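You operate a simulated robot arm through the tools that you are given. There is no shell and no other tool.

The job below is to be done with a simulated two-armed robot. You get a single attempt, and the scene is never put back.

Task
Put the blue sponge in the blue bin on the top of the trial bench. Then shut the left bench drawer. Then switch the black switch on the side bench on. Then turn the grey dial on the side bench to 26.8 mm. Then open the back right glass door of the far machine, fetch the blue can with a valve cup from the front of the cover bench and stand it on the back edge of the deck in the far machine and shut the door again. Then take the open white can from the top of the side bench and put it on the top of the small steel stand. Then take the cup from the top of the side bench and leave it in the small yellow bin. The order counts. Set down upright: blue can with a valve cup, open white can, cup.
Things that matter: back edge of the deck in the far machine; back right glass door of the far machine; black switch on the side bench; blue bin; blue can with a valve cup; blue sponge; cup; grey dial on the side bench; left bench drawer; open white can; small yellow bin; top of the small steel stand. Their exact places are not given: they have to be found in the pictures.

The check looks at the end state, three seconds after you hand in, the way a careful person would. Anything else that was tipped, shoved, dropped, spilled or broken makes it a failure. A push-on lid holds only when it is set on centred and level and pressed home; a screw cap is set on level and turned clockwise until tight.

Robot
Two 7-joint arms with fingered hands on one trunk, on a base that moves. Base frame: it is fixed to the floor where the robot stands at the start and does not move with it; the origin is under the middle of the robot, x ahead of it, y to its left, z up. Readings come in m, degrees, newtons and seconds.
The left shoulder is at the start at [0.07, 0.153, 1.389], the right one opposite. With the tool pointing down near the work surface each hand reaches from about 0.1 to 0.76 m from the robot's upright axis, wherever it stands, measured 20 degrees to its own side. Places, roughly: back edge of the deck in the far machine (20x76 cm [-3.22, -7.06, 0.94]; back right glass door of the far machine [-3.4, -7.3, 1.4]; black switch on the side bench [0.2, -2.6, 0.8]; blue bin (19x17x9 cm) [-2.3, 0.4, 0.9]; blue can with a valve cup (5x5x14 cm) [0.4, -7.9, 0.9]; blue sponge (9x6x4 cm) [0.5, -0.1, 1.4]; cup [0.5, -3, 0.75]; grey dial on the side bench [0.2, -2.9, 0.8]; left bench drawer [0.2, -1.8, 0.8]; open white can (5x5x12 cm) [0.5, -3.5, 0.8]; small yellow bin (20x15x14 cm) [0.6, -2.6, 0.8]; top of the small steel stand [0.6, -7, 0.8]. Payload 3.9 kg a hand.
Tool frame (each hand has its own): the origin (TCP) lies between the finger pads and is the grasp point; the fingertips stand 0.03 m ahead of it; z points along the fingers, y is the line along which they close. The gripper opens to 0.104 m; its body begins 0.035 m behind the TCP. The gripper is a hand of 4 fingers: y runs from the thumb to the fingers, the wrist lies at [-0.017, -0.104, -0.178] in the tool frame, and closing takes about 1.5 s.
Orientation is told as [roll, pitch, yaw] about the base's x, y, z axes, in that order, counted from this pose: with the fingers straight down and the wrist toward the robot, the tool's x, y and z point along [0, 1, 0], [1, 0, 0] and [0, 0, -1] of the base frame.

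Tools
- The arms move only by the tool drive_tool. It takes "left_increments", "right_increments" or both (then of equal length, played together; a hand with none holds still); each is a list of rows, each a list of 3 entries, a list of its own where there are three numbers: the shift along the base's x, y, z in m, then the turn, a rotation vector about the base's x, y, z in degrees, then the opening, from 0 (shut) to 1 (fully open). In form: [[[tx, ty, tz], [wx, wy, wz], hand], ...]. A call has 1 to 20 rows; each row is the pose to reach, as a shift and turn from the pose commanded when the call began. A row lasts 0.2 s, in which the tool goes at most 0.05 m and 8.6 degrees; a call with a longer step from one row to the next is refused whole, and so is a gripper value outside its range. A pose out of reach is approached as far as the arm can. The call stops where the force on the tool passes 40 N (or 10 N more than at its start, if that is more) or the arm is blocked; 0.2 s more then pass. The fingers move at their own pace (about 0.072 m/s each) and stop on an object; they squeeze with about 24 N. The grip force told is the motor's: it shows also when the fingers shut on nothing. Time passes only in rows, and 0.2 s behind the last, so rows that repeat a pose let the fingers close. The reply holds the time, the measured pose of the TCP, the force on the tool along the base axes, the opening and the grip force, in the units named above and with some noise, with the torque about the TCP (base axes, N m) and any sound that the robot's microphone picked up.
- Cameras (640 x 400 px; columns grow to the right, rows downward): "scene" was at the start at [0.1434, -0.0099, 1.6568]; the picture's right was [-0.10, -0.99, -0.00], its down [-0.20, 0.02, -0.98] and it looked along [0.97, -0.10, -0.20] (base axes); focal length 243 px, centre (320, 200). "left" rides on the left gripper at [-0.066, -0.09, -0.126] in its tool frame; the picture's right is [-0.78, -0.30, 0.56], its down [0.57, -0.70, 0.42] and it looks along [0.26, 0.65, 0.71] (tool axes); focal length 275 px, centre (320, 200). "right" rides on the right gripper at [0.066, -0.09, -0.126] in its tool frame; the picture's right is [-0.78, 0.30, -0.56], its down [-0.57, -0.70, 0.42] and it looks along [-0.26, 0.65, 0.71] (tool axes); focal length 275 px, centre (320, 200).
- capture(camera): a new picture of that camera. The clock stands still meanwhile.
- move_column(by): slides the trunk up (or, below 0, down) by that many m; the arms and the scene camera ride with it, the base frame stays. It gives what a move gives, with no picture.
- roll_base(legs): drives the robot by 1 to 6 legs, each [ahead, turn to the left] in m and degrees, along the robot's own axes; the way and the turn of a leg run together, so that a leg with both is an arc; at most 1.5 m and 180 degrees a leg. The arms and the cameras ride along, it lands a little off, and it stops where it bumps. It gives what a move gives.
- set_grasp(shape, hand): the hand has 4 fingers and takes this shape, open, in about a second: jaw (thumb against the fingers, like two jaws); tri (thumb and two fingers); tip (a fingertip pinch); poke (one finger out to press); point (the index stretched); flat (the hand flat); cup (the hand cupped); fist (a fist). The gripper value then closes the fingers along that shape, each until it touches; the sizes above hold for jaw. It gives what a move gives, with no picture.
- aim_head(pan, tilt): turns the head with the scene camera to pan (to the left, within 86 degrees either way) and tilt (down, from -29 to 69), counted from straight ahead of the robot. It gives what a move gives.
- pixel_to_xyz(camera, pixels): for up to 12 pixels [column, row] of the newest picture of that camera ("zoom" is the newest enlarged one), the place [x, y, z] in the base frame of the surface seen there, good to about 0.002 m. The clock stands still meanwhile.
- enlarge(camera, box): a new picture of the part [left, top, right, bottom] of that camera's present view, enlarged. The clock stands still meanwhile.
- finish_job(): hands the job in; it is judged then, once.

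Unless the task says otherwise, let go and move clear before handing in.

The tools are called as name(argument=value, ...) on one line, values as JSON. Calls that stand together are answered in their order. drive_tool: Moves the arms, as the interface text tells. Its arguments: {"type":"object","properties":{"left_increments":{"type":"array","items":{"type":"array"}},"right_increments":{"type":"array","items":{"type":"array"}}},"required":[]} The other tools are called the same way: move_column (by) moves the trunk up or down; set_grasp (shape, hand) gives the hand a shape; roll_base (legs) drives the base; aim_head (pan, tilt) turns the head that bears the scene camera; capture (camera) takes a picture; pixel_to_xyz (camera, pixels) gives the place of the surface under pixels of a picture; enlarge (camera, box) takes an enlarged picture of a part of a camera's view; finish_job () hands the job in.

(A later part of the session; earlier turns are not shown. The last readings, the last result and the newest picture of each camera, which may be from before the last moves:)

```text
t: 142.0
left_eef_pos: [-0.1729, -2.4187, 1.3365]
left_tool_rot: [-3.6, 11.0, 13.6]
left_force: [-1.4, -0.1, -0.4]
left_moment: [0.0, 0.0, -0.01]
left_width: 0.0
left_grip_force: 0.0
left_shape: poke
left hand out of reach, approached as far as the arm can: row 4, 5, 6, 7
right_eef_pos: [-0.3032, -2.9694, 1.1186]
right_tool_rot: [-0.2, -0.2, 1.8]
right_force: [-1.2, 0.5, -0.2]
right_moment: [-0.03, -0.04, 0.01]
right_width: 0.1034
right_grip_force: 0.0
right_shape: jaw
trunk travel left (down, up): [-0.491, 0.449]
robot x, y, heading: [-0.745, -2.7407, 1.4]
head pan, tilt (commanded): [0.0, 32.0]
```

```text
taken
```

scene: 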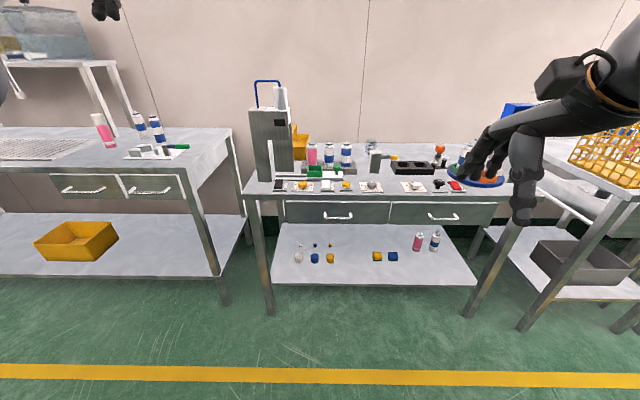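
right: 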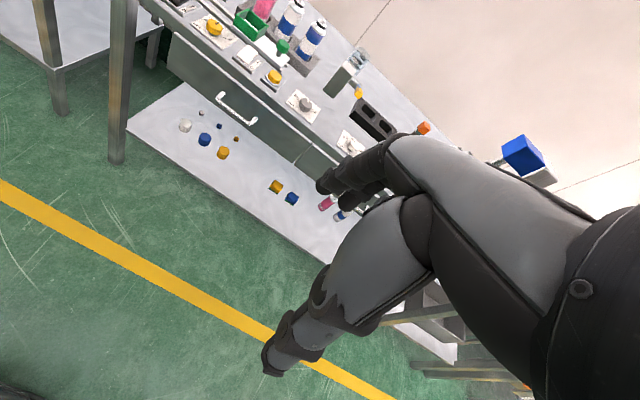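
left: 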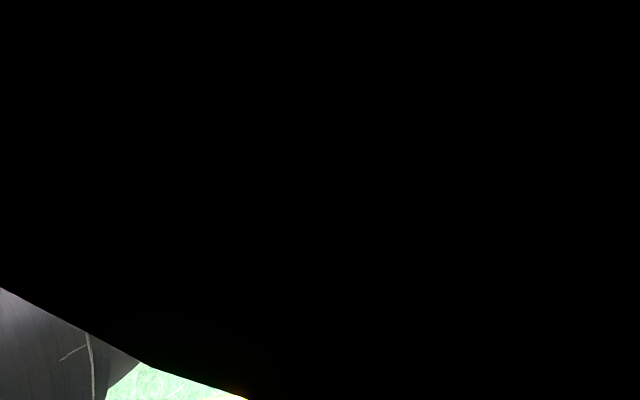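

The left arm is stretched out again. I'll level its hand and lower it a little to see whether its elbow stays in a sound posture.

drive_tool(left_increments=[[[0.0, 0.01, -0.03], [1, -3, -4], 1], [[0.0, 0.02, -0.06], [2, -6, -8], 1], [[0.0, 0.03, -0.09], [3, -9, -11], 1], [[0.0, 0.03, -0.12], [3, -11, -13], 1], [[0.0, 0.03, -0.15], [3, -11, -13], 1]])

aim_head(pan=40, tilt=25)

capture(camera="scene")

capture(camera="left")

```text
t: 143.2
left_eef_pos: [-0.1687, -2.3885, 1.1862]
left_tool_rot: [-1.9, -0.3, 0.6]
left_force: [-0.2, 0.3, -0.6]
left_moment: [-0.02, -0.01, 0.01]
left_width: 0.0003
left_grip_force: 0.0
left_shape: poke
right_eef_pos: [-0.3006, -2.9707, 1.1169]
right_tool_rot: [0.1, -0.1, 1.9]
right_force: [0.3, 0.5, 0.0]
right_moment: [-0.01, 0.02, 0.0]
right_width: 0.1037
right_grip_force: 0.0
right_shape: jaw
trunk travel left (down, up): [-0.491, 0.449]
robot x, y, heading: [-0.7443, -2.7367, 1.3]
head pan, tilt (commanded): [0.0, 32.0]
```

```text
t: 144.2
left_eef_pos: [-0.1702, -2.3902, 1.1876]
left_tool_rot: [-2.0, -0.3, 0.7]
left_force: [0.6, -0.8, -0.2]
left_moment: [0.02, -0.02, 0.0]
left_width: 0.0
left_grip_force: 0.0
left_shape: poke
right_eef_pos: [-0.3018, -2.972, 1.1161]
right_tool_rot: [-0.1, -0.2, 1.8]
right_force: [-0.2, 0.7, -0.2]
right_moment: [-0.02, -0.01, 0.0]
right_width: 0.1037
right_grip_force: 0.2
right_shape: jaw
trunk travel left (down, up): [-0.491, 0.449]
robot x, y, heading: [-0.7445, -2.7371, 1.3]
head pan, tilt (commanded): [40.0, 25.0]
```

```text
taken
```

scene: 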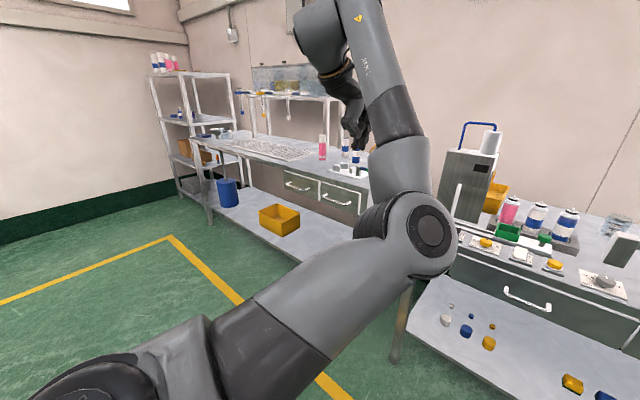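

```text
taken
```

left: 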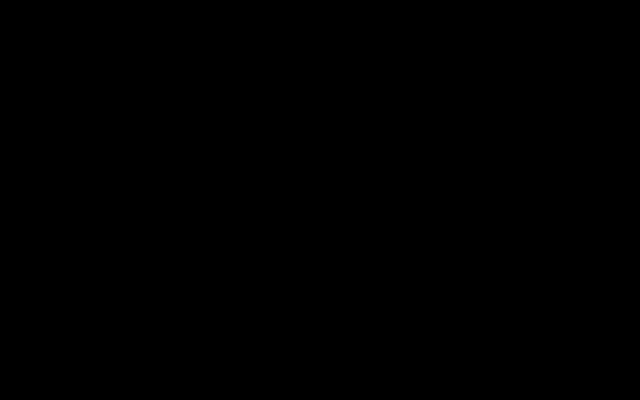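

The left elbow has swung to the inside, so I'll park that arm by sweeping it around its shoulder to the left side, clear of the bench, and do the fine work with the right hand.

drive_tool(left_increments=[[[-0.0196, 0.0433, 0], [0, 0, 5], 1], [[-0.0421, 0.085, 0], [0, 0, 10], 1], [[-0.0681, 0.1246, 0], [0, 0, 15], 1], [[-0.0975, 0.1618, 0], [0, 0, 20], 1], [[-0.1299, 0.1963, 0], [0, 0, 25], 1], [[-0.1653, 0.2278, 0], [0, 0, 30], 1], [[-0.2033, 0.2561, 0], [0, 0, 35], 1], [[-0.2436, 0.281, 0], [0, 0, 40], 1], [[-0.2859, 0.3023, 0], [0, 0, 45], 1], [[-0.3299, 0.3198, 0], [0, 0, 50], 1], [[-0.3753, 0.3334, 0], [0, 0, 55], 1], [[-0.4217, 0.343, 0], [0, 0, 60], 1]])

aim_head(pan=60, tilt=25)

capture(camera="scene")

```text
t: 146.8
left_eef_pos: [-0.5919, -2.0465, 1.1881]
left_tool_rot: [-2.0, -0.3, 60.7]
left_force: [-0.1, -0.6, -0.1]
left_moment: [-0.01, -0.03, -0.04]
left_width: 0.0
left_grip_force: 0.1
left_shape: poke
right_eef_pos: [-0.3027, -2.9701, 1.1174]
right_tool_rot: [-0.1, -0.1, 1.8]
right_force: [-0.5, 0.0, 0.4]
right_moment: [0.02, 0.01, -0.01]
right_width: 0.104
right_grip_force: 0.2
right_shape: jaw
trunk travel left (down, up): [-0.491, 0.449]
robot x, y, heading: [-0.7443, -2.7386, 1.4]
head pan, tilt (commanded): [40.0, 25.0]
```

```text
t: 147.7
left_eef_pos: [-0.5901, -2.0466, 1.1868]
left_tool_rot: [-1.8, -0.3, 60.5]
left_force: [0.3, 0.2, -0.3]
left_moment: [-0.01, 0.01, -0.01]
left_width: 0.0001
left_grip_force: 0.0
left_shape: poke
right_eef_pos: [-0.302, -2.9712, 1.1174]
right_tool_rot: [0.0, -0.1, 1.9]
right_force: [0.4, -0.2, -0.4]
right_moment: [-0.02, 0.01, 0.01]
right_width: 0.1036
right_grip_force: 0.0
right_shape: jaw
trunk travel left (down, up): [-0.491, 0.449]
robot x, y, heading: [-0.7474, -2.7378, 1.2]
head pan, tilt (commanded): [60.0, 25.0]
```

```text
taken
```

scene: 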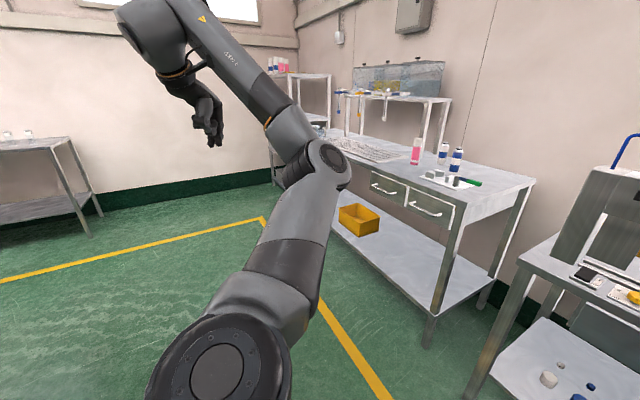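

I'll measure how far forward the left elbow reaches before driving in.

pixel_to_xyz(camera="scene", pixels=[[335, 155], [310, 160], [345, 175], [300, 130], [330, 195], [210, 130], [300, 260]])

```text
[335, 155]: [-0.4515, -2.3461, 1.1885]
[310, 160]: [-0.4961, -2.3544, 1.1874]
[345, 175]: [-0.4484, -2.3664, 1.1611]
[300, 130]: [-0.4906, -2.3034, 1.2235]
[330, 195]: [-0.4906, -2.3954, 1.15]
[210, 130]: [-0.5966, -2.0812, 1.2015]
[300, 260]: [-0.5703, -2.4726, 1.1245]
```

The left elbow reaches only about 0.3 m ahead of the axis, so it stays clear of the benches. I'll shift sideways to y≈−2.55 and drive in for the switch.

roll_base(legs=[[0, 88.8], [0.19, 0], [0, -90], [0.45, 0]])

aim_head(pan=-5, tilt=42)

capture(camera="scene")

capture(camera="right")

```text
t: 159.1
left_eef_pos: [-0.0291, -1.9454, 1.1873]
left_tool_rot: [-1.8, -0.4, 52.0]
left_force: [-0.1, 0.1, 0.1]
left_moment: [-0.01, 0.02, -0.02]
left_width: 0.0
left_grip_force: 0.0
left_shape: poke
right_eef_pos: [0.12, -2.9001, 1.1172]
right_tool_rot: [0.0, -0.2, -6.8]
right_force: [0.0, 0.0, 0.4]
right_moment: [0.01, 0.02, -0.02]
right_width: 0.104
right_grip_force: 0.0
right_shape: jaw
trunk travel left (down, up): [-0.491, 0.449]
robot x, y, heading: [-0.2827, -2.6039, -7.3]
head pan, tilt (commanded): [60.0, 25.0]
```

```text
t: 160.5
left_eef_pos: [-0.0296, -1.9446, 1.1873]
left_tool_rot: [-1.9, -0.2, 52.1]
left_force: [0.3, -0.1, 1.1]
left_moment: [-0.03, -0.02, -0.01]
left_width: 0.0
left_grip_force: 0.0
left_shape: poke
right_eef_pos: [0.1193, -2.9005, 1.1162]
right_tool_rot: [-0.1, -0.1, -6.8]
right_force: [0.7, -0.3, -0.3]
right_moment: [-0.01, 0.03, 0.0]
right_width: 0.1038
right_grip_force: 0.1
right_shape: jaw
trunk travel left (down, up): [-0.491, 0.449]
robot x, y, heading: [-0.2825, -2.6065, -7.3]
head pan, tilt (commanded): [-5.0, 42.0]
```

```text
taken
```

scene: 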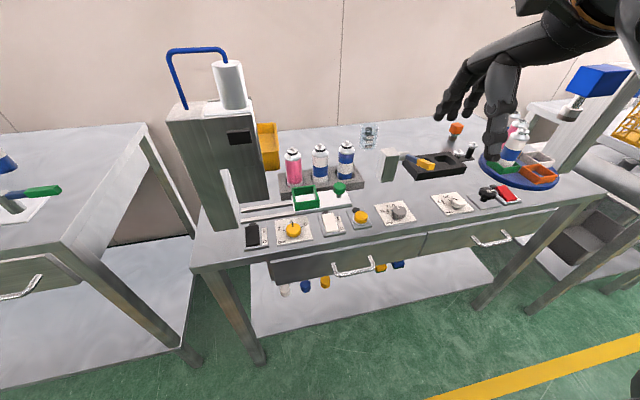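

```text
taken
```

right: 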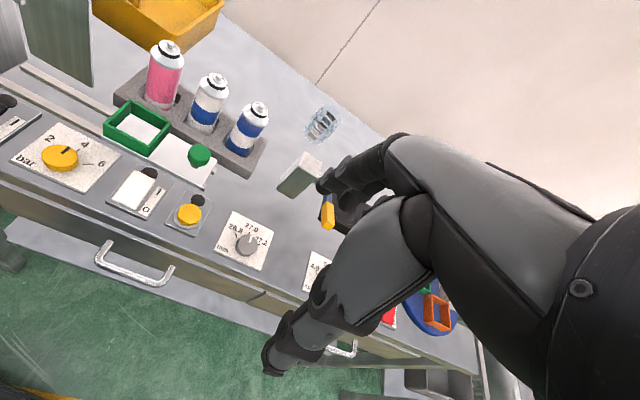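

The base landed at (−0.283, −2.606) heading −7.3. I'll square it up, put the right hand into the poking shape and look closely.

roll_base(legs=[[0, 7.3]])

set_grasp(hand="right", shape="poke")

capture(camera="scene")

enlarge(camera="scene", box=[200, 190, 360, 290])

capture(camera="right")

```text
t: 161.5
left_eef_pos: [-0.1164, -1.9184, 1.1875]
left_tool_rot: [-1.9, -0.3, 59.5]
left_force: [-0.2, 0.2, 0.2]
left_moment: [0.01, -0.01, 0.02]
left_width: 0.0
left_grip_force: 0.1
left_shape: poke
right_eef_pos: [0.1545, -2.8468, 1.1175]
right_tool_rot: [0.0, -0.2, 0.7]
right_force: [-0.2, 0.9, 0.6]
right_moment: [-0.02, 0.01, 0.0]
right_width: 0.1038
right_grip_force: 0.1
right_shape: jaw
trunk travel left (down, up): [-0.491, 0.449]
robot x, y, heading: [-0.2818, -2.6044, 0.3]
head pan, tilt (commanded): [-5.0, 42.0]
```

```text
t: 162.4
left_eef_pos: [-0.1151, -1.919, 1.1879]
left_tool_rot: [-1.9, -0.3, 59.5]
left_force: [-0.4, -0.5, -0.4]
left_moment: [0.06, 0.02, -0.02]
left_width: 0.0001
left_grip_force: 0.0
left_shape: poke
right_eef_pos: [0.1534, -2.8479, 1.1179]
right_tool_rot: [0.0, 0.0, 0.6]
right_force: [-0.3, 0.2, -0.3]
right_moment: [0.02, -0.03, 0.01]
right_width: 0.0
right_grip_force: 0.0
right_shape: poke
trunk travel left (down, up): [-0.491, 0.449]
robot x, y, heading: [-0.2803, -2.6039, 0.2]
head pan, tilt (commanded): [-5.0, 42.0]
```

```text
taken
```

scene: 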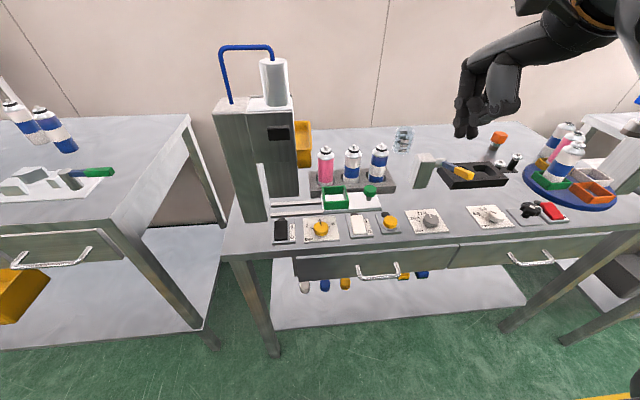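

```text
4.00 times, centred on (280, 240) of scene
```

zoom: 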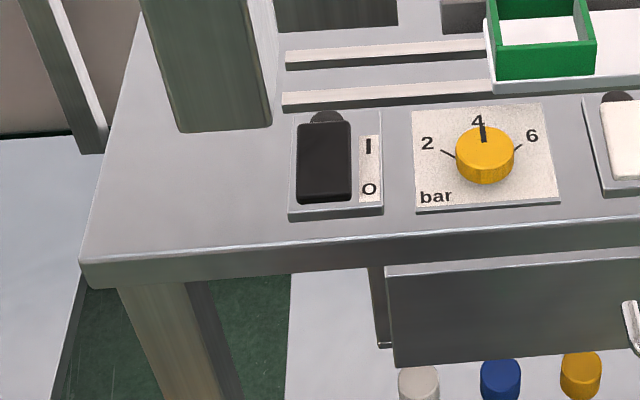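

```text
taken
```

right: 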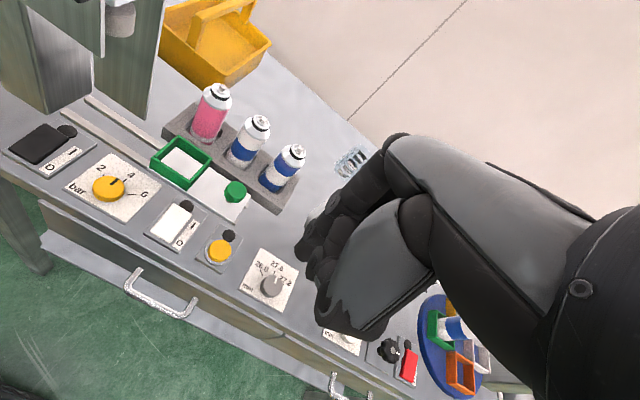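

Each control has a small lamp behind it (dark now). I'll measure the rocker's surface along its length to see which end is down.

pixel_to_xyz(camera="zoom", pixels=[[326, 126], [326, 140], [325, 155], [325, 170], [325, 185], [325, 197], [325, 117], [368, 150], [305, 155], [346, 155], [340, 210], [230, 120]])

pixel_to_xyz(camera="right", pixels=[[12, 148], [42, 126], [62, 142], [35, 160], [28, 150], [50, 138], [68, 131], [270, 286], [275, 275], [310, 270], [300, 310]])

```text
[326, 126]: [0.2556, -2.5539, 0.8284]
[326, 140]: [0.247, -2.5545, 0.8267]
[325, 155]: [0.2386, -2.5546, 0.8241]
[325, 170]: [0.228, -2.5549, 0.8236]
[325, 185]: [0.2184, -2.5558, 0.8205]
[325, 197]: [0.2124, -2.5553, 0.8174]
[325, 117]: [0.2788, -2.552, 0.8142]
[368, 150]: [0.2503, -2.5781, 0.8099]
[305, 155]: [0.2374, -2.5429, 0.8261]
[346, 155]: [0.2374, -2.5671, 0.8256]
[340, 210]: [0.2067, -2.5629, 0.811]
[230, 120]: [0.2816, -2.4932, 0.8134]
```

```text
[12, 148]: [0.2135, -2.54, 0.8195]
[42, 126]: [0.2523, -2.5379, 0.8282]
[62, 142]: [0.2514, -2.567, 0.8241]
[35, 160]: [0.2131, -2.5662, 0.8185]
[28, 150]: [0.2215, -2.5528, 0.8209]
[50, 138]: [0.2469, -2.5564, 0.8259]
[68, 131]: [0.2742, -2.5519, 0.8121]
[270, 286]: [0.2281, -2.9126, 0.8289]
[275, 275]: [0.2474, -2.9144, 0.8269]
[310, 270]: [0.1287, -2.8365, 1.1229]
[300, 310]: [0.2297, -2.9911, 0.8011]
```

The far "I" end stands at z 0.828 (x 0.255) and the near end at 0.818 (x 0.212), so I press at about (0.25, −2.554). I'll check where the poking finger is on the hand.

enlarge(camera="scene", box=[430, 20, 590, 150])

enlarge(camera="right", box=[280, 120, 480, 360])

```text
3.08 times, centred on (510, 85) of scene
```

zoom: 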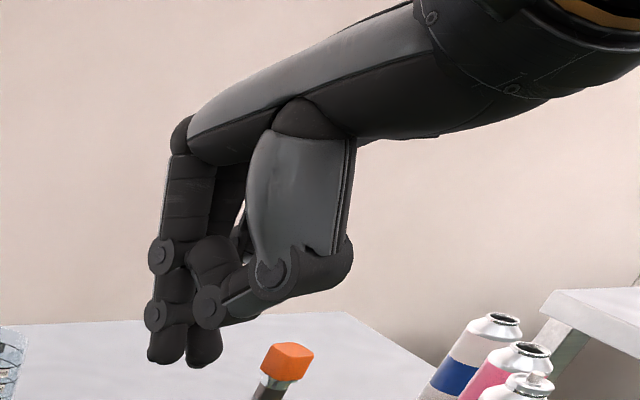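

```text
1.67 times, centred on (380, 240) of right
```

zoom: 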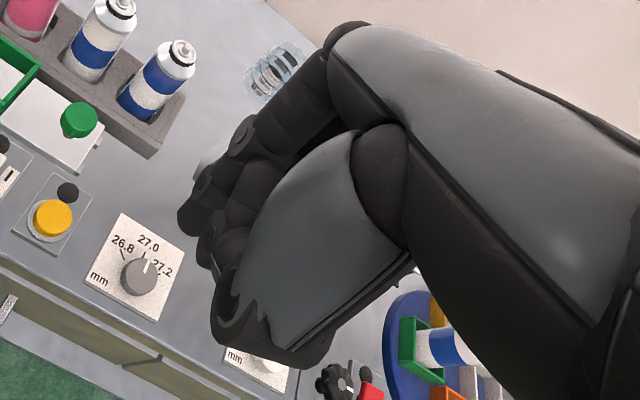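

I'll locate the fingertips in space (scene about (460,137) and (473,138)) relative to the TCP.

pixel_to_xyz(camera="scene", pixels=[[459, 135], [459, 130], [472, 136], [472, 130], [461, 118], [474, 118], [462, 95], [495, 112], [465, 60]])

```text
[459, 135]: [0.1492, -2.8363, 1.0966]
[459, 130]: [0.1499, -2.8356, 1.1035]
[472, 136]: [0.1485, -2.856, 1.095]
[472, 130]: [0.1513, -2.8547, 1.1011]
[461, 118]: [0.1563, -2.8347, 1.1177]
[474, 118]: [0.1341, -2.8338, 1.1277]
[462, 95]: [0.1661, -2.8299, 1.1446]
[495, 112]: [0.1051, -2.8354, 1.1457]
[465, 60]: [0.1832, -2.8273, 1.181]
```

The two stretched fingertips sit about 0.03 m below the TCP, side by side. I'll bring the hand over the switch with a 30° lean-back so the knuckles keep away from the stand, stopping above it.

drive_tool(right_increments=[[[0, 0.042, 0], [0, -4.3, 0], 0], [[0, 0.084, 0], [0, -8.6, 0], 0], [[0, 0.126, 0], [0, -12.9, 0], 0], [[0, 0.168, 0], [0, -17.2, 0], 0], [[0, 0.21, 0], [0, -21.5, 0], 0], [[0, 0.252, 0], [0, -25.8, 0], 0], [[0, 0.294, 0], [0, -30, 0], 0], [[0, 0.294, -0.045], [0, -30, 0], 0], [[0, 0.294, -0.09], [0, -30, 0], 0], [[0.01, 0.294, -0.135], [0, -30, 0], 0], [[0.03, 0.294, -0.175], [0, -30, 0], 0], [[0.05, 0.294, -0.205], [0, -30, 0], 0], [[0.06, 0.294, -0.215], [0, -30, 0], 0], [[0.06, 0.294, -0.215], [0, -30, 0], 0]])

capture(camera="scene")

enlarge(camera="scene", box=[200, 130, 360, 260])

capture(camera="right")

```text
t: 165.4
left_eef_pos: [-0.115, -1.9165, 1.1879]
left_tool_rot: [-1.9, -0.2, 59.5]
left_force: [-0.3, 0.8, 0.1]
left_moment: [0.03, 0.02, 0.0]
left_width: 0.0
left_grip_force: 0.0
left_shape: poke
right_eef_pos: [0.2139, -2.5544, 0.9022]
right_tool_rot: [-0.5, -30.2, 0.7]
right_force: [0.1, 0.4, 0.5]
right_moment: [-0.01, -0.01, -0.01]
right_width: 0.0
right_grip_force: 0.1
right_shape: poke
trunk travel left (down, up): [-0.491, 0.449]
robot x, y, heading: [-0.2838, -2.6053, -0.3]
head pan, tilt (commanded): [-5.0, 42.0]
```

```text
taken
```

scene: 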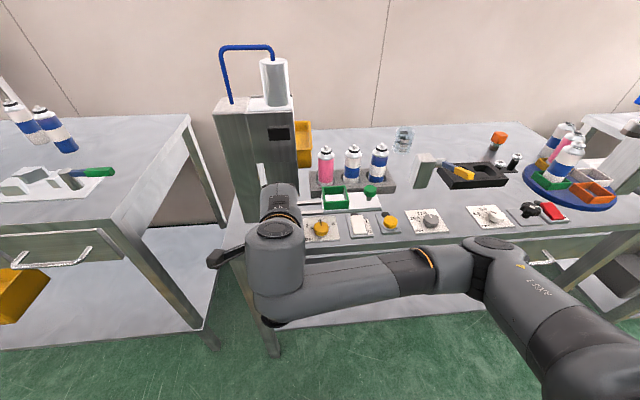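

```text
3.08 times, centred on (280, 195) of scene
```

zoom: 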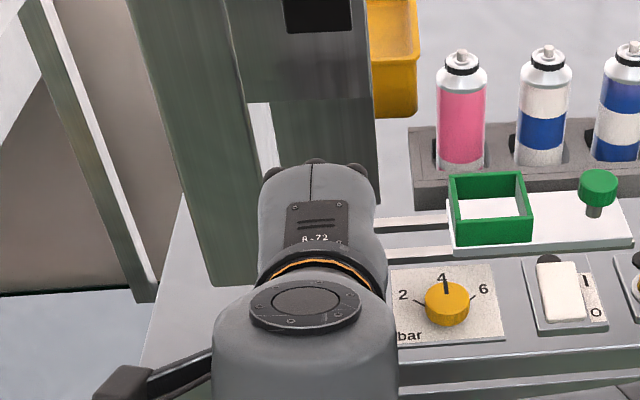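

```text
taken
```

right: 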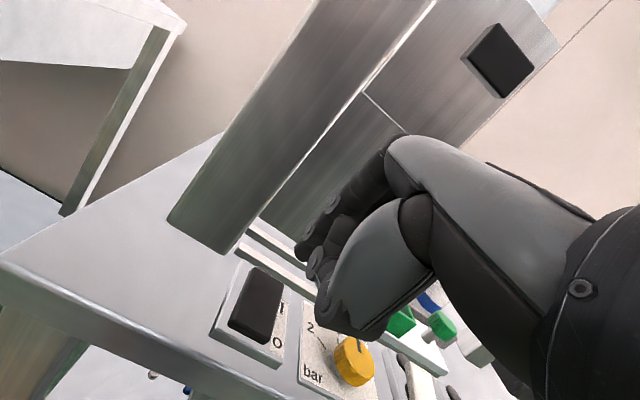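

The hand is in place; the tips are at about (0.229, −2.554, 0.876). I'll move 2 cm forward and press down slowly on the far end.

drive_tool(right_increments=[[[0.01, 0, -0.01], [0, 0, 0], 0], [[0.021, 0, -0.02], [0, 0, 0], 0], [[0.022, 0, -0.03], [0, 0, 0], 0], [[0.022, 0, -0.036], [0, 0, 0], 0], [[0.022, 0, -0.042], [0, 0, 0], 0], [[0.022, 0, -0.048], [0, 0, 0], 0], [[0.022, 0, -0.053], [0, 0, 0], 0], [[0.022, 0, -0.058], [0, 0, 0], 0]])

capture(camera="right")

```text
t: 167.2
left_eef_pos: [-0.1181, -1.9181, 1.1888]
left_tool_rot: [-2.1, -0.4, 59.5]
left_force: [-0.3, 0.4, -0.8]
left_moment: [0.01, 0.02, 0.04]
left_width: 0.0003
left_grip_force: 0.1
left_shape: poke
right_eef_pos: [0.2356, -2.5527, 0.8496]
right_tool_rot: [-0.1, -30.7, 0.6]
right_force: [-1.3, -0.6, 20.0]
right_moment: [-0.2, -0.27, -0.01]
right_width: 0.0
right_grip_force: 0.1
right_shape: poke
trunk travel left (down, up): [-0.491, 0.449]
robot x, y, heading: [-0.2847, -2.606, 0.1]
head pan, tilt (commanded): [-5.0, 42.0]
```

```text
taken
```

right: 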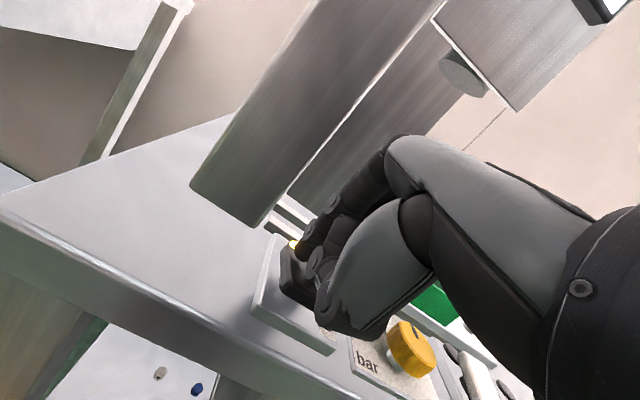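

20 N upward force, and the lamp behind the switch glows at (293,243). I'll lift off and check the switch stays on.

drive_tool(right_increments=[[[0, 0, 0.02], [0, 0, 0], 0], [[-0.01, 0, 0.05], [0, 0, 0], 0], [[-0.03, 0, 0.09], [0, 0, 0], 0], [[-0.05, -0.03, 0.12], [0, 0, 0], 0], [[-0.06, -0.07, 0.14], [0, 0, 0], 0], [[-0.06, -0.12, 0.14], [0, 0, 0], 0], [[-0.06, -0.17, 0.14], [0, 0, 0], 0]])

capture(camera="scene")

enlarge(camera="scene", box=[240, 190, 340, 260])

```text
t: 169.0
left_eef_pos: [-0.115, -1.9192, 1.1871]
left_tool_rot: [-2.0, -0.3, 59.5]
left_force: [0.8, -0.1, 0.3]
left_moment: [-0.06, -0.01, 0.02]
left_width: 0.0002
left_grip_force: 0.0
left_shape: poke
right_eef_pos: [0.1775, -2.7474, 0.9727]
right_tool_rot: [-13.7, -30.5, 5.4]
right_force: [0.1, -1.0, 0.8]
right_moment: [-0.01, -0.03, 0.01]
right_width: 0.0
right_grip_force: 0.1
right_shape: poke
trunk travel left (down, up): [-0.491, 0.449]
robot x, y, heading: [-0.2845, -2.6034, 0.2]
head pan, tilt (commanded): [-5.0, 42.0]
stopped in row 7 (right hand): the arm was blocked; the commanded pose is now the measured one
```

```text
taken
```

scene: 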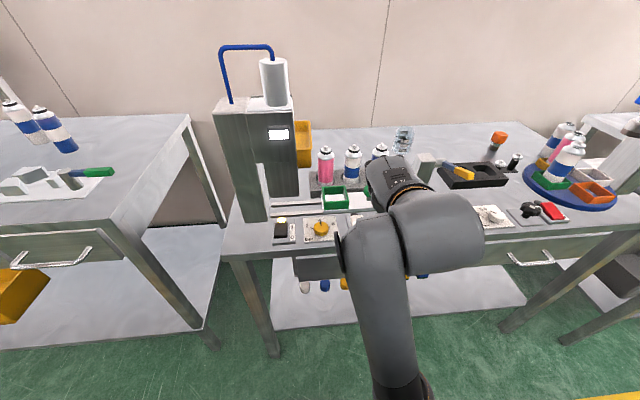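

```text
5.71 times, centred on (290, 225) of scene
```

zoom: 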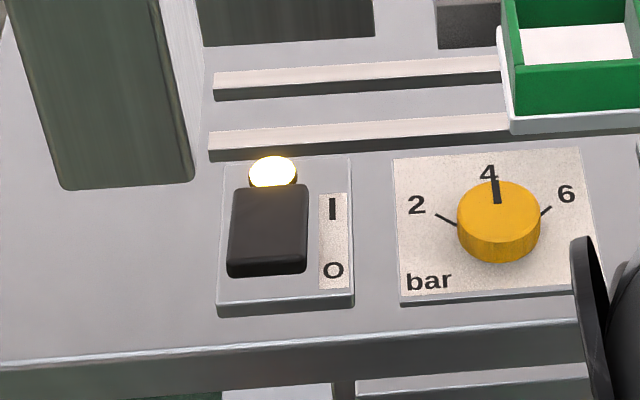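

The lamp is lit and the far end is down: the switch is on. The right arm halted with some roll drift; I'll raise it and bring the hand back upright.

drive_tool(right_increments=[[[0, 0, 0.04], [0, 0, 0], 0], [[0, -0.01, 0.08], [0, 3, 0], 0], [[0, -0.02, 0.11], [2, 8, 0], 0], [[0, -0.04, 0.14], [4, 14, -1], 0], [[0, -0.06, 0.16], [6, 20, -2], 0], [[0, -0.08, 0.18], [9, 25, -3], 0], [[0, -0.1, 0.19], [13, 30, -4], 0], [[0, -0.12, 0.19], [13, 30, -4], 0]])

capture(camera="scene")

```text
t: 170.4
left_eef_pos: [-0.1165, -1.9183, 1.1885]
left_tool_rot: [-2.0, -0.3, 59.4]
left_force: [-0.8, -0.2, 0.0]
left_moment: [0.02, 0.01, 0.02]
left_width: 0.0
left_grip_force: 0.1
left_shape: poke
right_eef_pos: [0.2025, -2.93, 1.1705]
right_tool_rot: [-2.7, -7.2, -11.8]
right_force: [-0.8, 0.3, -0.3]
right_moment: [0.01, -0.02, 0.0]
right_width: 0.0
right_grip_force: 0.0
right_shape: poke
right hand out of reach, approached as far as the arm can: row 3, 4, 5, 6, 7
trunk travel left (down, up): [-0.491, 0.449]
robot x, y, heading: [-0.2865, -2.6048, 0.3]
head pan, tilt (commanded): [-5.0, 42.0]
stopped in row 7 (right hand): the arm was blocked; the commanded pose is now the measured one
```

```text
taken
```

scene: 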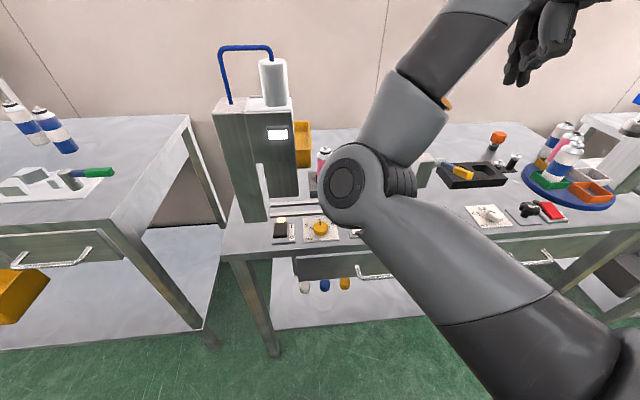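

The switch is on, but the right elbow has now swung inward as well. I'll back off the bench to sort out the arm posture in free space.

roll_base(legs=[[-0.5, 0]])

drive_tool(right_increments=[[[0.0, 0.02, 0.0], [0, 2, 4], 0], [[0, 0.04, 0.0], [1, 4, 12], 0], [[0, 0.06, 0.0], [1, 6, 19], 0], [[0, 0.08, 0.0], [2, 7, 26], 0], [[0, 0.1, 0.0], [2, 7, 34], 0], [[0, 0.12, 0.0], [2, 7, 42], 0], [[0, 0.14, 0.0], [2, 7, 50], 0], [[0, 0.16, 0.0], [2, 7, 58], 0]])

capture(camera="scene")

```text
t: 173.3
left_eef_pos: [-0.6039, -1.9172, 1.1885]
left_tool_rot: [-1.9, -0.3, 58.6]
left_force: [-0.6, -0.4, 0.5]
left_moment: [0.0, -0.04, 0.0]
left_width: 0.0001
left_grip_force: 0.0
left_shape: poke
right_eef_pos: [-0.2977, -2.9316, 1.1724]
right_tool_rot: [-2.8, -7.2, -12.5]
right_force: [0.3, -0.2, 0.3]
right_moment: [0.02, -0.01, 0.02]
right_width: 0.0003
right_grip_force: 0.1
right_shape: poke
trunk travel left (down, up): [-0.491, 0.449]
robot x, y, heading: [-0.7803, -2.6026, -0.8]
head pan, tilt (commanded): [-5.0, 42.0]
```

```text
t: 174.0
left_eef_pos: [-0.6006, -1.9176, 1.1883]
left_tool_rot: [-1.9, -0.2, 58.5]
left_force: [-0.4, -0.4, 0.1]
left_moment: [0.0, 0.05, 0.02]
left_width: 0.0002
left_grip_force: 0.0
left_shape: poke
right_eef_pos: [-0.2978, -2.9533, 1.0754]
right_tool_rot: [-3.4, 9.9, -9.5]
right_force: [0.5, 0.6, 0.3]
right_moment: [0.03, 0.02, 0.04]
right_width: 0.0
right_grip_force: 0.1
right_shape: poke
trunk travel left (down, up): [-0.491, 0.449]
robot x, y, heading: [-0.7822, -2.6027, -0.8]
head pan, tilt (commanded): [-5.0, 42.0]
stopped in row 3 (right hand): the arm was blocked; the commanded pose is now the measured one
```

```text
taken
```

scene: 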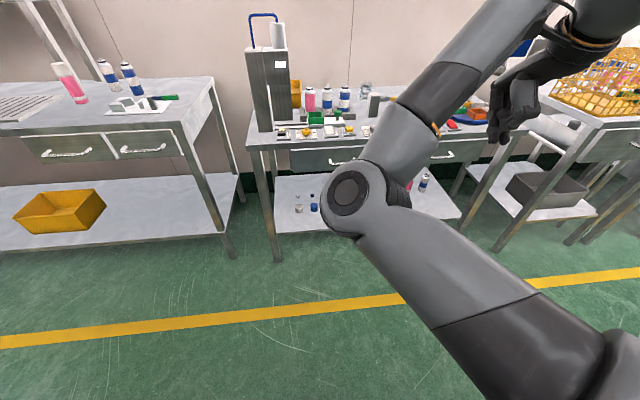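

The wrist is jammed by the inward elbow. I'll carry the whole right arm around its shoulder (sideways, then up, then forward) so that the elbow comes out underneath; first the sideways sweep in free air.

drive_tool(right_increments=[[[-0.0207, -0.039, 0], [0, 0, -5.5], 0], [[-0.045, -0.0758, 0], [0, 0, -11], 0], [[-0.0728, -0.1101, 0], [0, 0, -16.5], 0], [[-0.1037, -0.1416, 0], [0, 0, -22], 0], [[-0.1375, -0.17, 0], [0, 0, -27.5], 0], [[-0.1739, -0.195, 0], [0, 0, -33], 0], [[-0.2125, -0.2164, 0], [0, 0, -38.5], 0], [[-0.2529, -0.234, 0], [0, 0, -44], 0], [[-0.2949, -0.2477, 0], [0, 0, -49.5], 0], [[-0.338, -0.2572, 0], [0, 0, -55], 0]])

aim_head(pan=-60, tilt=20)

capture(camera="scene")

```text
t: 176.2
left_eef_pos: [-0.6055, -1.9176, 1.1894]
left_tool_rot: [-2.0, -0.4, 58.6]
left_force: [0.6, -0.7, -0.4]
left_moment: [-0.01, -0.02, 0.01]
left_width: 0.0001
left_grip_force: 0.1
left_shape: poke
right_eef_pos: [-0.6355, -3.2079, 1.0809]
right_tool_rot: [-3.5, 9.9, -64.1]
right_force: [-0.1, -0.2, 0.4]
right_moment: [0.05, -0.03, 0.01]
right_width: 0.0001
right_grip_force: 0.1
right_shape: poke
trunk travel left (down, up): [-0.491, 0.449]
robot x, y, heading: [-0.7841, -2.6017, -0.6]
head pan, tilt (commanded): [-5.0, 42.0]
```

```text
t: 177.4
left_eef_pos: [-0.6046, -1.9165, 1.1886]
left_tool_rot: [-1.9, -0.3, 58.6]
left_force: [-0.2, 0.5, 0.0]
left_moment: [0.0, 0.01, -0.01]
left_width: 0.0
left_grip_force: 0.0
left_shape: poke
right_eef_pos: [-0.6342, -3.2074, 1.0797]
right_tool_rot: [-3.4, 9.8, -64.0]
right_force: [-0.5, -1.2, 0.0]
right_moment: [0.0, 0.01, -0.03]
right_width: 0.0
right_grip_force: 0.1
right_shape: poke
trunk travel left (down, up): [-0.491, 0.449]
robot x, y, heading: [-0.7788, -2.6047, -0.4]
head pan, tilt (commanded): [-60.0, 20.0]
```

```text
taken
```

scene: 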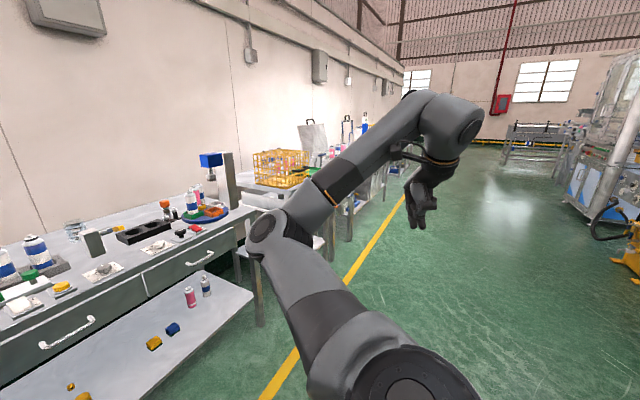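

The sweep went smoothly. Now the upward swing about the shoulder.

drive_tool(right_increments=[[[0, 0.0067, 0.047], [-6, 0, 0], 0], [[0, 0.0184, 0.0929], [-12, 0, 0], 0], [[0, 0.0347, 0.1374], [-18, 0, 0], 0], [[0, 0.0557, 0.18], [-24, 0, 0], 0], [[0, 0.0809, 0.2201], [-30, 0, 0], 0], [[0, 0.1102, 0.2573], [-36, 0, 0], 0], [[0, 0.1433, 0.2913], [-42, 0, 0], 0], [[0, 0.1797, 0.3216], [-48, 0, 0], 0], [[0, 0.2191, 0.348], [-54, 0, 0], 0], [[0, 0.261, 0.3701], [-60, 0, 0], 0], [[0, 0.305, 0.3877], [-66, 0, 0], 0], [[0, 0.3507, 0.4006], [-72, 0, 0], 0]])

aim_head(pan=-50, tilt=0)

capture(camera="scene")

```text
t: 180.0
left_eef_pos: [-0.6041, -1.9148, 1.1861]
left_tool_rot: [-2.0, -0.1, 58.6]
left_force: [0.0, 0.6, -0.8]
left_moment: [-0.02, -0.03, -0.04]
left_width: 0.0001
left_grip_force: 0.1
left_shape: poke
right_eef_pos: [-0.6385, -2.8493, 1.4793]
right_tool_rot: [-46.4, -52.4, -45.2]
right_force: [0.4, 0.5, -0.5]
right_moment: [0.0, 0.0, 0.0]
right_width: 0.0001
right_grip_force: 0.2
right_shape: poke
trunk travel left (down, up): [-0.491, 0.449]
robot x, y, heading: [-0.7817, -2.6046, -0.7]
head pan, tilt (commanded): [-60.0, 20.0]
```

```text
t: 180.8
left_eef_pos: [-0.6045, -1.9173, 1.188]
left_tool_rot: [-2.0, -0.3, 58.5]
left_force: [-0.1, -0.7, 0.6]
left_moment: [-0.02, -0.03, -0.01]
left_width: 0.0
left_grip_force: 0.0
left_shape: poke
right_eef_pos: [-0.6371, -2.8529, 1.4779]
right_tool_rot: [-46.2, -52.0, -45.3]
right_force: [-0.4, 0.8, 0.8]
right_moment: [-0.02, -0.01, 0.02]
right_width: 0.0001
right_grip_force: 0.1
right_shape: poke
trunk travel left (down, up): [-0.491, 0.449]
robot x, y, heading: [-0.7841, -2.6041, -0.8]
head pan, tilt (commanded): [-50.0, 0.0]
```

```text
taken
```

scene: 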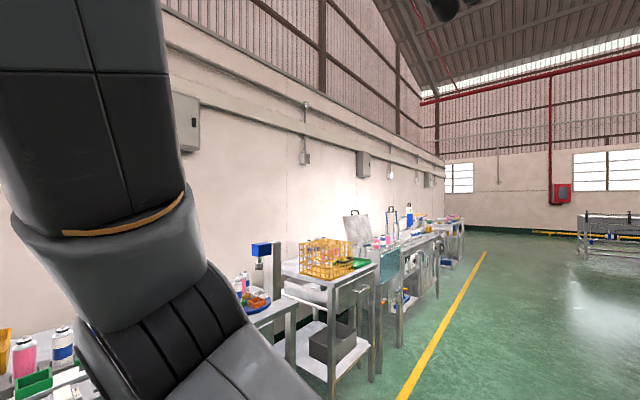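

That worked too. Now the forward swing down about the shoulder.

drive_tool(right_increments=[[[0.0456, 0, -0.0104], [0, 6, 0], 0], [[0.0898, 0, -0.0254], [0, 12, 0], 0], [[0.1322, 0, -0.045], [0, 18, 0], 0], [[0.1724, 0, -0.069], [0, 24, 0], 0], [[0.2098, 0, -0.097], [0, 30, 0], 0], [[0.2441, 0, -0.1287], [0, 36, 0], 0], [[0.2749, 0, -0.1639], [0, 42, 0], 0], [[0.3018, 0, -0.2021], [0, 48, 0], 0], [[0.3246, 0, -0.2429], [0, 54, 0], 0], [[0.343, 0, -0.2858], [0, 60, 0], 0], [[0.3568, 0, -0.3305], [0, 66, 0], 0]])

aim_head(pan=-15, tilt=30)

capture(camera="scene")

```text
t: 183.2
left_eef_pos: [-0.6046, -1.9167, 1.1885]
left_tool_rot: [-1.9, -0.3, 58.6]
left_force: [1.0, -0.3, 0.4]
left_moment: [-0.05, 0.03, -0.02]
left_width: 0.0
left_grip_force: 0.2
left_shape: poke
right_eef_pos: [-0.2816, -2.8536, 1.1434]
right_tool_rot: [-86.9, 4.3, -25.9]
right_force: [-0.6, 0.8, -0.4]
right_moment: [0.01, -0.02, -0.01]
right_width: 0.0
right_grip_force: 0.0
right_shape: poke
trunk travel left (down, up): [-0.491, 0.449]
robot x, y, heading: [-0.7823, -2.6025, -0.8]
head pan, tilt (commanded): [-50.0, 0.0]
```

```text
t: 184.2
left_eef_pos: [-0.6046, -1.9174, 1.1875]
left_tool_rot: [-2.0, -0.2, 58.5]
left_force: [0.1, 0.2, 0.3]
left_moment: [-0.02, 0.01, 0.01]
left_width: 0.0
left_grip_force: 0.0
left_shape: poke
right_eef_pos: [-0.2832, -2.854, 1.1447]
right_tool_rot: [-86.8, 4.1, -25.8]
right_force: [0.2, 0.6, 0.7]
right_moment: [0.04, -0.01, 0.02]
right_width: 0.0001
right_grip_force: 0.0
right_shape: poke
trunk travel left (down, up): [-0.491, 0.449]
robot x, y, heading: [-0.7823, -2.606, -0.8]
head pan, tilt (commanded): [-15.0, 30.0]
```

```text
taken
```

scene: 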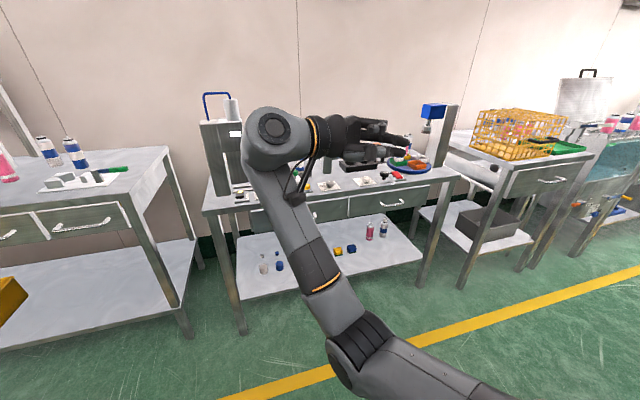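

The elbow now hangs below, as wanted, with the hand pointing right. I'll roll the hand back so that the fingers point down.

drive_tool(right_increments=[[[0.003, 0.005, -0.008], [7.66, -2.06, 1.59], 0], [[0.006, 0.01, -0.016], [15.3, -4.13, 3.18], 0], [[0.009, 0.015, -0.023], [23, -6.19, 4.77], 0], [[0.012, 0.02, -0.031], [30.6, -8.25, 6.36], 0], [[0.015, 0.025, -0.039], [38.3, -10.3, 7.95], 0], [[0.018, 0.03, -0.047], [45.9, -12.4, 9.55], 0], [[0.021, 0.035, -0.054], [53.6, -14.4, 11.1], 0], [[0.024, 0.04, -0.062], [61.2, -16.5, 12.7], 0], [[0.027, 0.045, -0.07], [68.9, -18.6, 14.3], 0], [[0.03, 0.05, -0.078], [76.5, -20.6, 15.9], 0], [[0.033, 0.054, -0.085], [84.2, -22.7, 17.5], 0]])

capture(camera="scene")

capture(camera="right")

```text
t: 186.8
left_eef_pos: [-0.6043, -1.917, 1.187]
left_tool_rot: [-2.1, -0.3, 58.6]
left_force: [0.7, -0.3, 0.8]
left_moment: [-0.01, -0.03, 0.0]
left_width: 0.0002
left_grip_force: 0.1
left_shape: poke
right_eef_pos: [-0.2141, -2.8574, 1.0728]
right_tool_rot: [-2.0, -1.4, -5.4]
right_force: [0.4, 0.7, 0.1]
right_moment: [-0.04, -0.03, -0.03]
right_width: 0.0
right_grip_force: 0.0
right_shape: poke
right hand out of reach, approached as far as the arm can: row 8, 9, 10, 11
trunk travel left (down, up): [-0.491, 0.449]
robot x, y, heading: [-0.7799, -2.599, -0.6]
head pan, tilt (commanded): [-15.0, 30.0]
stopped in row 11 (right hand): the arm was blocked; the commanded pose is now the measured one
```

```text
taken
```

scene: 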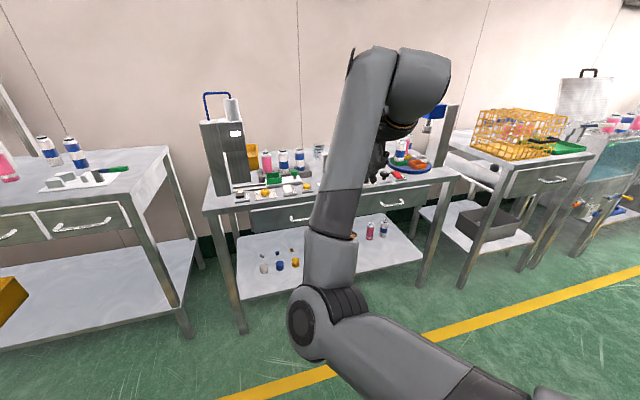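

```text
taken
```

right: 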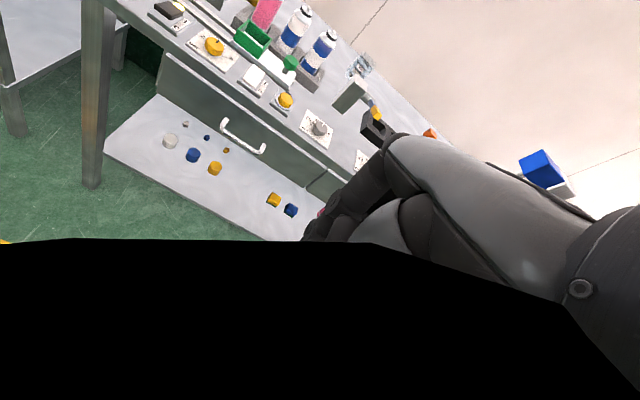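

The elbow is now low but still slightly inside. I'll repeat the shoulder loop once more to bring it down and outward.

drive_tool(right_increments=[[[-0.0121, -0.0471, 0], [0, 0, -5.5], 0], [[-0.0286, -0.0928, 0], [0, 0, -11], 0], [[-0.0495, -0.1368, 0], [0, 0, -16.5], 0], [[-0.0744, -0.1786, 0], [0, 0, -22], 0], [[-0.1032, -0.2178, 0], [0, 0, -27.5], 0], [[-0.1357, -0.254, 0], [0, 0, -33], 0], [[-0.1715, -0.287, 0], [0, 0, -38.5], 0], [[-0.2103, -0.3163, 0], [0, 0, -44], 0], [[-0.2517, -0.3419, 0], [0, 0, -49.5], 0], [[-0.2953, -0.3633, 0], [0, 0, -55], 0], [[-0.3409, -0.3805, 0], [0, 0, -60.5], 0]])

```text
t: 189.2
left_eef_pos: [-0.6044, -1.9177, 1.1882]
left_tool_rot: [-2.1, -0.4, 58.6]
left_force: [-0.1, -0.4, 0.1]
left_moment: [0.01, -0.01, 0.01]
left_width: 0.0001
left_grip_force: 0.1
left_shape: poke
right_eef_pos: [-0.5525, -3.2361, 1.0731]
right_tool_rot: [-1.9, -1.2, -65.7]
right_force: [0.5, -0.1, -0.9]
right_moment: [-0.02, -0.02, 0.02]
right_width: 0.0
right_grip_force: 0.1
right_shape: poke
trunk travel left (down, up): [-0.491, 0.449]
robot x, y, heading: [-0.7829, -2.6029, -0.7]
head pan, tilt (commanded): [-15.0, 30.0]
```

The sideways sweep went as planned; next the upward swing.

drive_tool(right_increments=[[[0, 0.0054, 0.0461], [-5.5, 0, 0], 0], [[0, 0.0153, 0.0915], [-11, 0, 0], 0], [[0, 0.0294, 0.1357], [-16.5, 0, 0], 0], [[0, 0.0478, 0.1783], [-22, 0, 0], 0], [[0, 0.0701, 0.219], [-27.5, 0, 0], 0], [[0, 0.0962, 0.2574], [-33, 0, 0], 0], [[0, 0.1259, 0.2931], [-38.5, 0, 0], 0], [[0, 0.1588, 0.3258], [-44, 0, 0], 0], [[0, 0.1948, 0.3551], [-49.5, 0, 0], 0], [[0, 0.2334, 0.3809], [-55, 0, 0], 0], [[0, 0.2743, 0.4029], [-60.5, 0, 0], 0]])

```text
t: 191.7
left_eef_pos: [-0.6047, -1.9161, 1.187]
left_tool_rot: [-2.0, -0.2, 58.6]
left_force: [-0.7, -0.3, -0.3]
left_moment: [-0.04, 0.05, -0.03]
left_width: 0.0002
left_grip_force: 0.2
left_shape: poke
right_eef_pos: [-0.5558, -2.9613, 1.474]
right_tool_rot: [-39.3, -53.7, -45.9]
right_force: [0.4, 0.2, -0.5]
right_moment: [-0.02, 0.03, 0.03]
right_width: 0.0
right_grip_force: 0.0
right_shape: poke
trunk travel left (down, up): [-0.491, 0.449]
robot x, y, heading: [-0.7863, -2.6019, -0.3]
head pan, tilt (commanded): [-15.0, 30.0]
```

And the forward swing down.

drive_tool(right_increments=[[[0.0447, 0, -0.0188], [0, 6, 0], 0], [[0.0873, 0, -0.0421], [0, 12, 0], 0], [[0.1272, 0, -0.0697], [0, 18, 0], 0], [[0.164, 0, -0.1013], [0, 24, 0], 0], [[0.1973, 0, -0.1366], [0, 30, 0], 0], [[0.2267, 0, -0.1753], [0, 36, 0], 0], [[0.2519, 0, -0.2167], [0, 42, 0], 0], [[0.2726, 0, -0.2606], [0, 48, 0], 0], [[0.2887, 0, -0.3064], [0, 54, 0], 0], [[0.2998, 0, -0.3536], [0, 60, 0], 0]])

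capture(camera="scene")

```text
t: 193.8
left_eef_pos: [-0.6037, -1.9173, 1.1881]
left_tool_rot: [-1.9, -0.3, 58.6]
left_force: [0.9, -0.6, 0.5]
left_moment: [-0.04, 0.0, -0.01]
left_width: 0.0
left_grip_force: 0.0
left_shape: poke
right_eef_pos: [-0.2543, -2.9598, 1.12]
right_tool_rot: [-77.8, -2.5, -25.4]
right_force: [0.4, 0.3, 0.3]
right_moment: [-0.02, -0.04, 0.01]
right_width: 0.0002
right_grip_force: 0.1
right_shape: poke
trunk travel left (down, up): [-0.491, 0.449]
robot x, y, heading: [-0.7817, -2.6039, -1.0]
head pan, tilt (commanded): [-15.0, 30.0]
```

```text
taken
```

scene: 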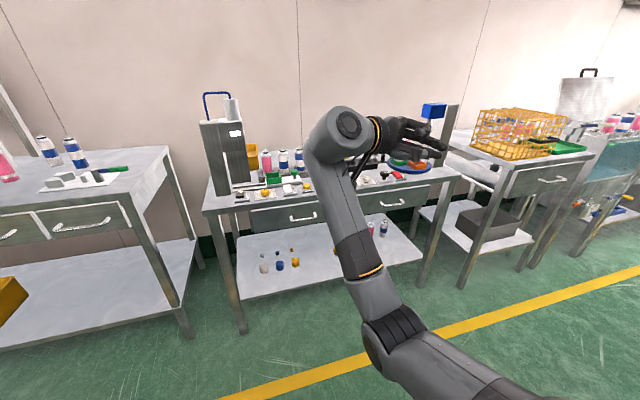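

Now the elbow is to the lower right. I'll roll the hand back to fingers-down.

drive_tool(right_increments=[[[0.0, 0.011, -0.009], [7.7, -1.52, 2.3], 0], [[0.001, 0.022, -0.018], [15.4, -3.04, 4.6], 0], [[0.001, 0.033, -0.027], [23.1, -4.56, 6.9], 0], [[0.002, 0.044, -0.036], [30.8, -6.08, 9.2], 0], [[0.002, 0.055, -0.045], [38.5, -7.6, 11.5], 0], [[0.002, 0.066, -0.054], [46.2, -9.12, 13.8], 0], [[0.003, 0.077, -0.063], [53.9, -10.6, 16.1], 0], [[0.003, 0.088, -0.072], [61.6, -12.2, 18.4], 0], [[0.004, 0.099, -0.081], [69.3, -13.7, 20.7], 0], [[0.004, 0.11, -0.09], [77, -15.2, 23], 0], [[0.004, 0.11, -0.09], [77, -15.2, 23], 0]])

capture(camera="scene")

capture(camera="right")

```text
t: 196.4
left_eef_pos: [-0.6034, -1.9179, 1.1861]
left_tool_rot: [-2.1, -0.3, 58.7]
left_force: [0.5, -0.1, 0.4]
left_moment: [-0.02, 0.01, 0.0]
left_width: 0.0
left_grip_force: 0.1
left_shape: poke
right_eef_pos: [-0.2428, -2.9021, 1.0436]
right_tool_rot: [-2.0, -1.6, -5.5]
right_force: [-0.1, -0.4, 0.0]
right_moment: [0.0, 0.01, 0.01]
right_width: 0.0
right_grip_force: 0.1
right_shape: poke
right hand out of reach, approached as far as the arm can: row 10, 11
trunk travel left (down, up): [-0.491, 0.449]
robot x, y, heading: [-0.7798, -2.5999, -0.8]
head pan, tilt (commanded): [-15.0, 30.0]
stopped in row 11 (right hand): the arm was blocked; the commanded pose is now the measured one
```

```text
taken
```

scene: 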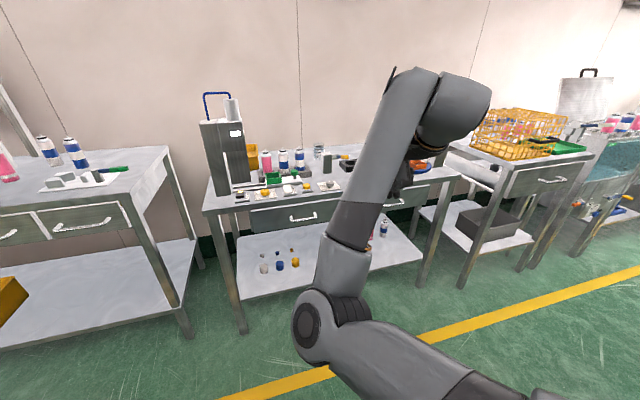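

```text
taken
```

right: 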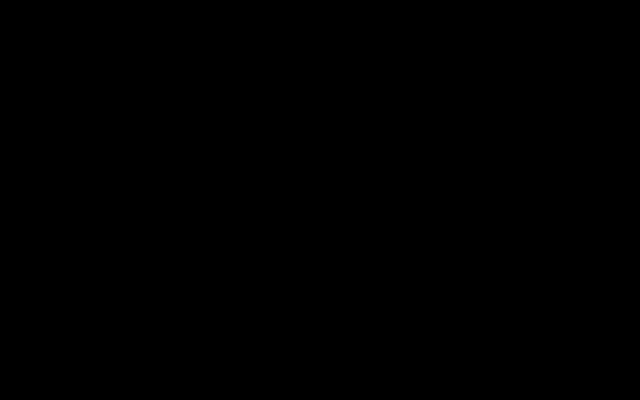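

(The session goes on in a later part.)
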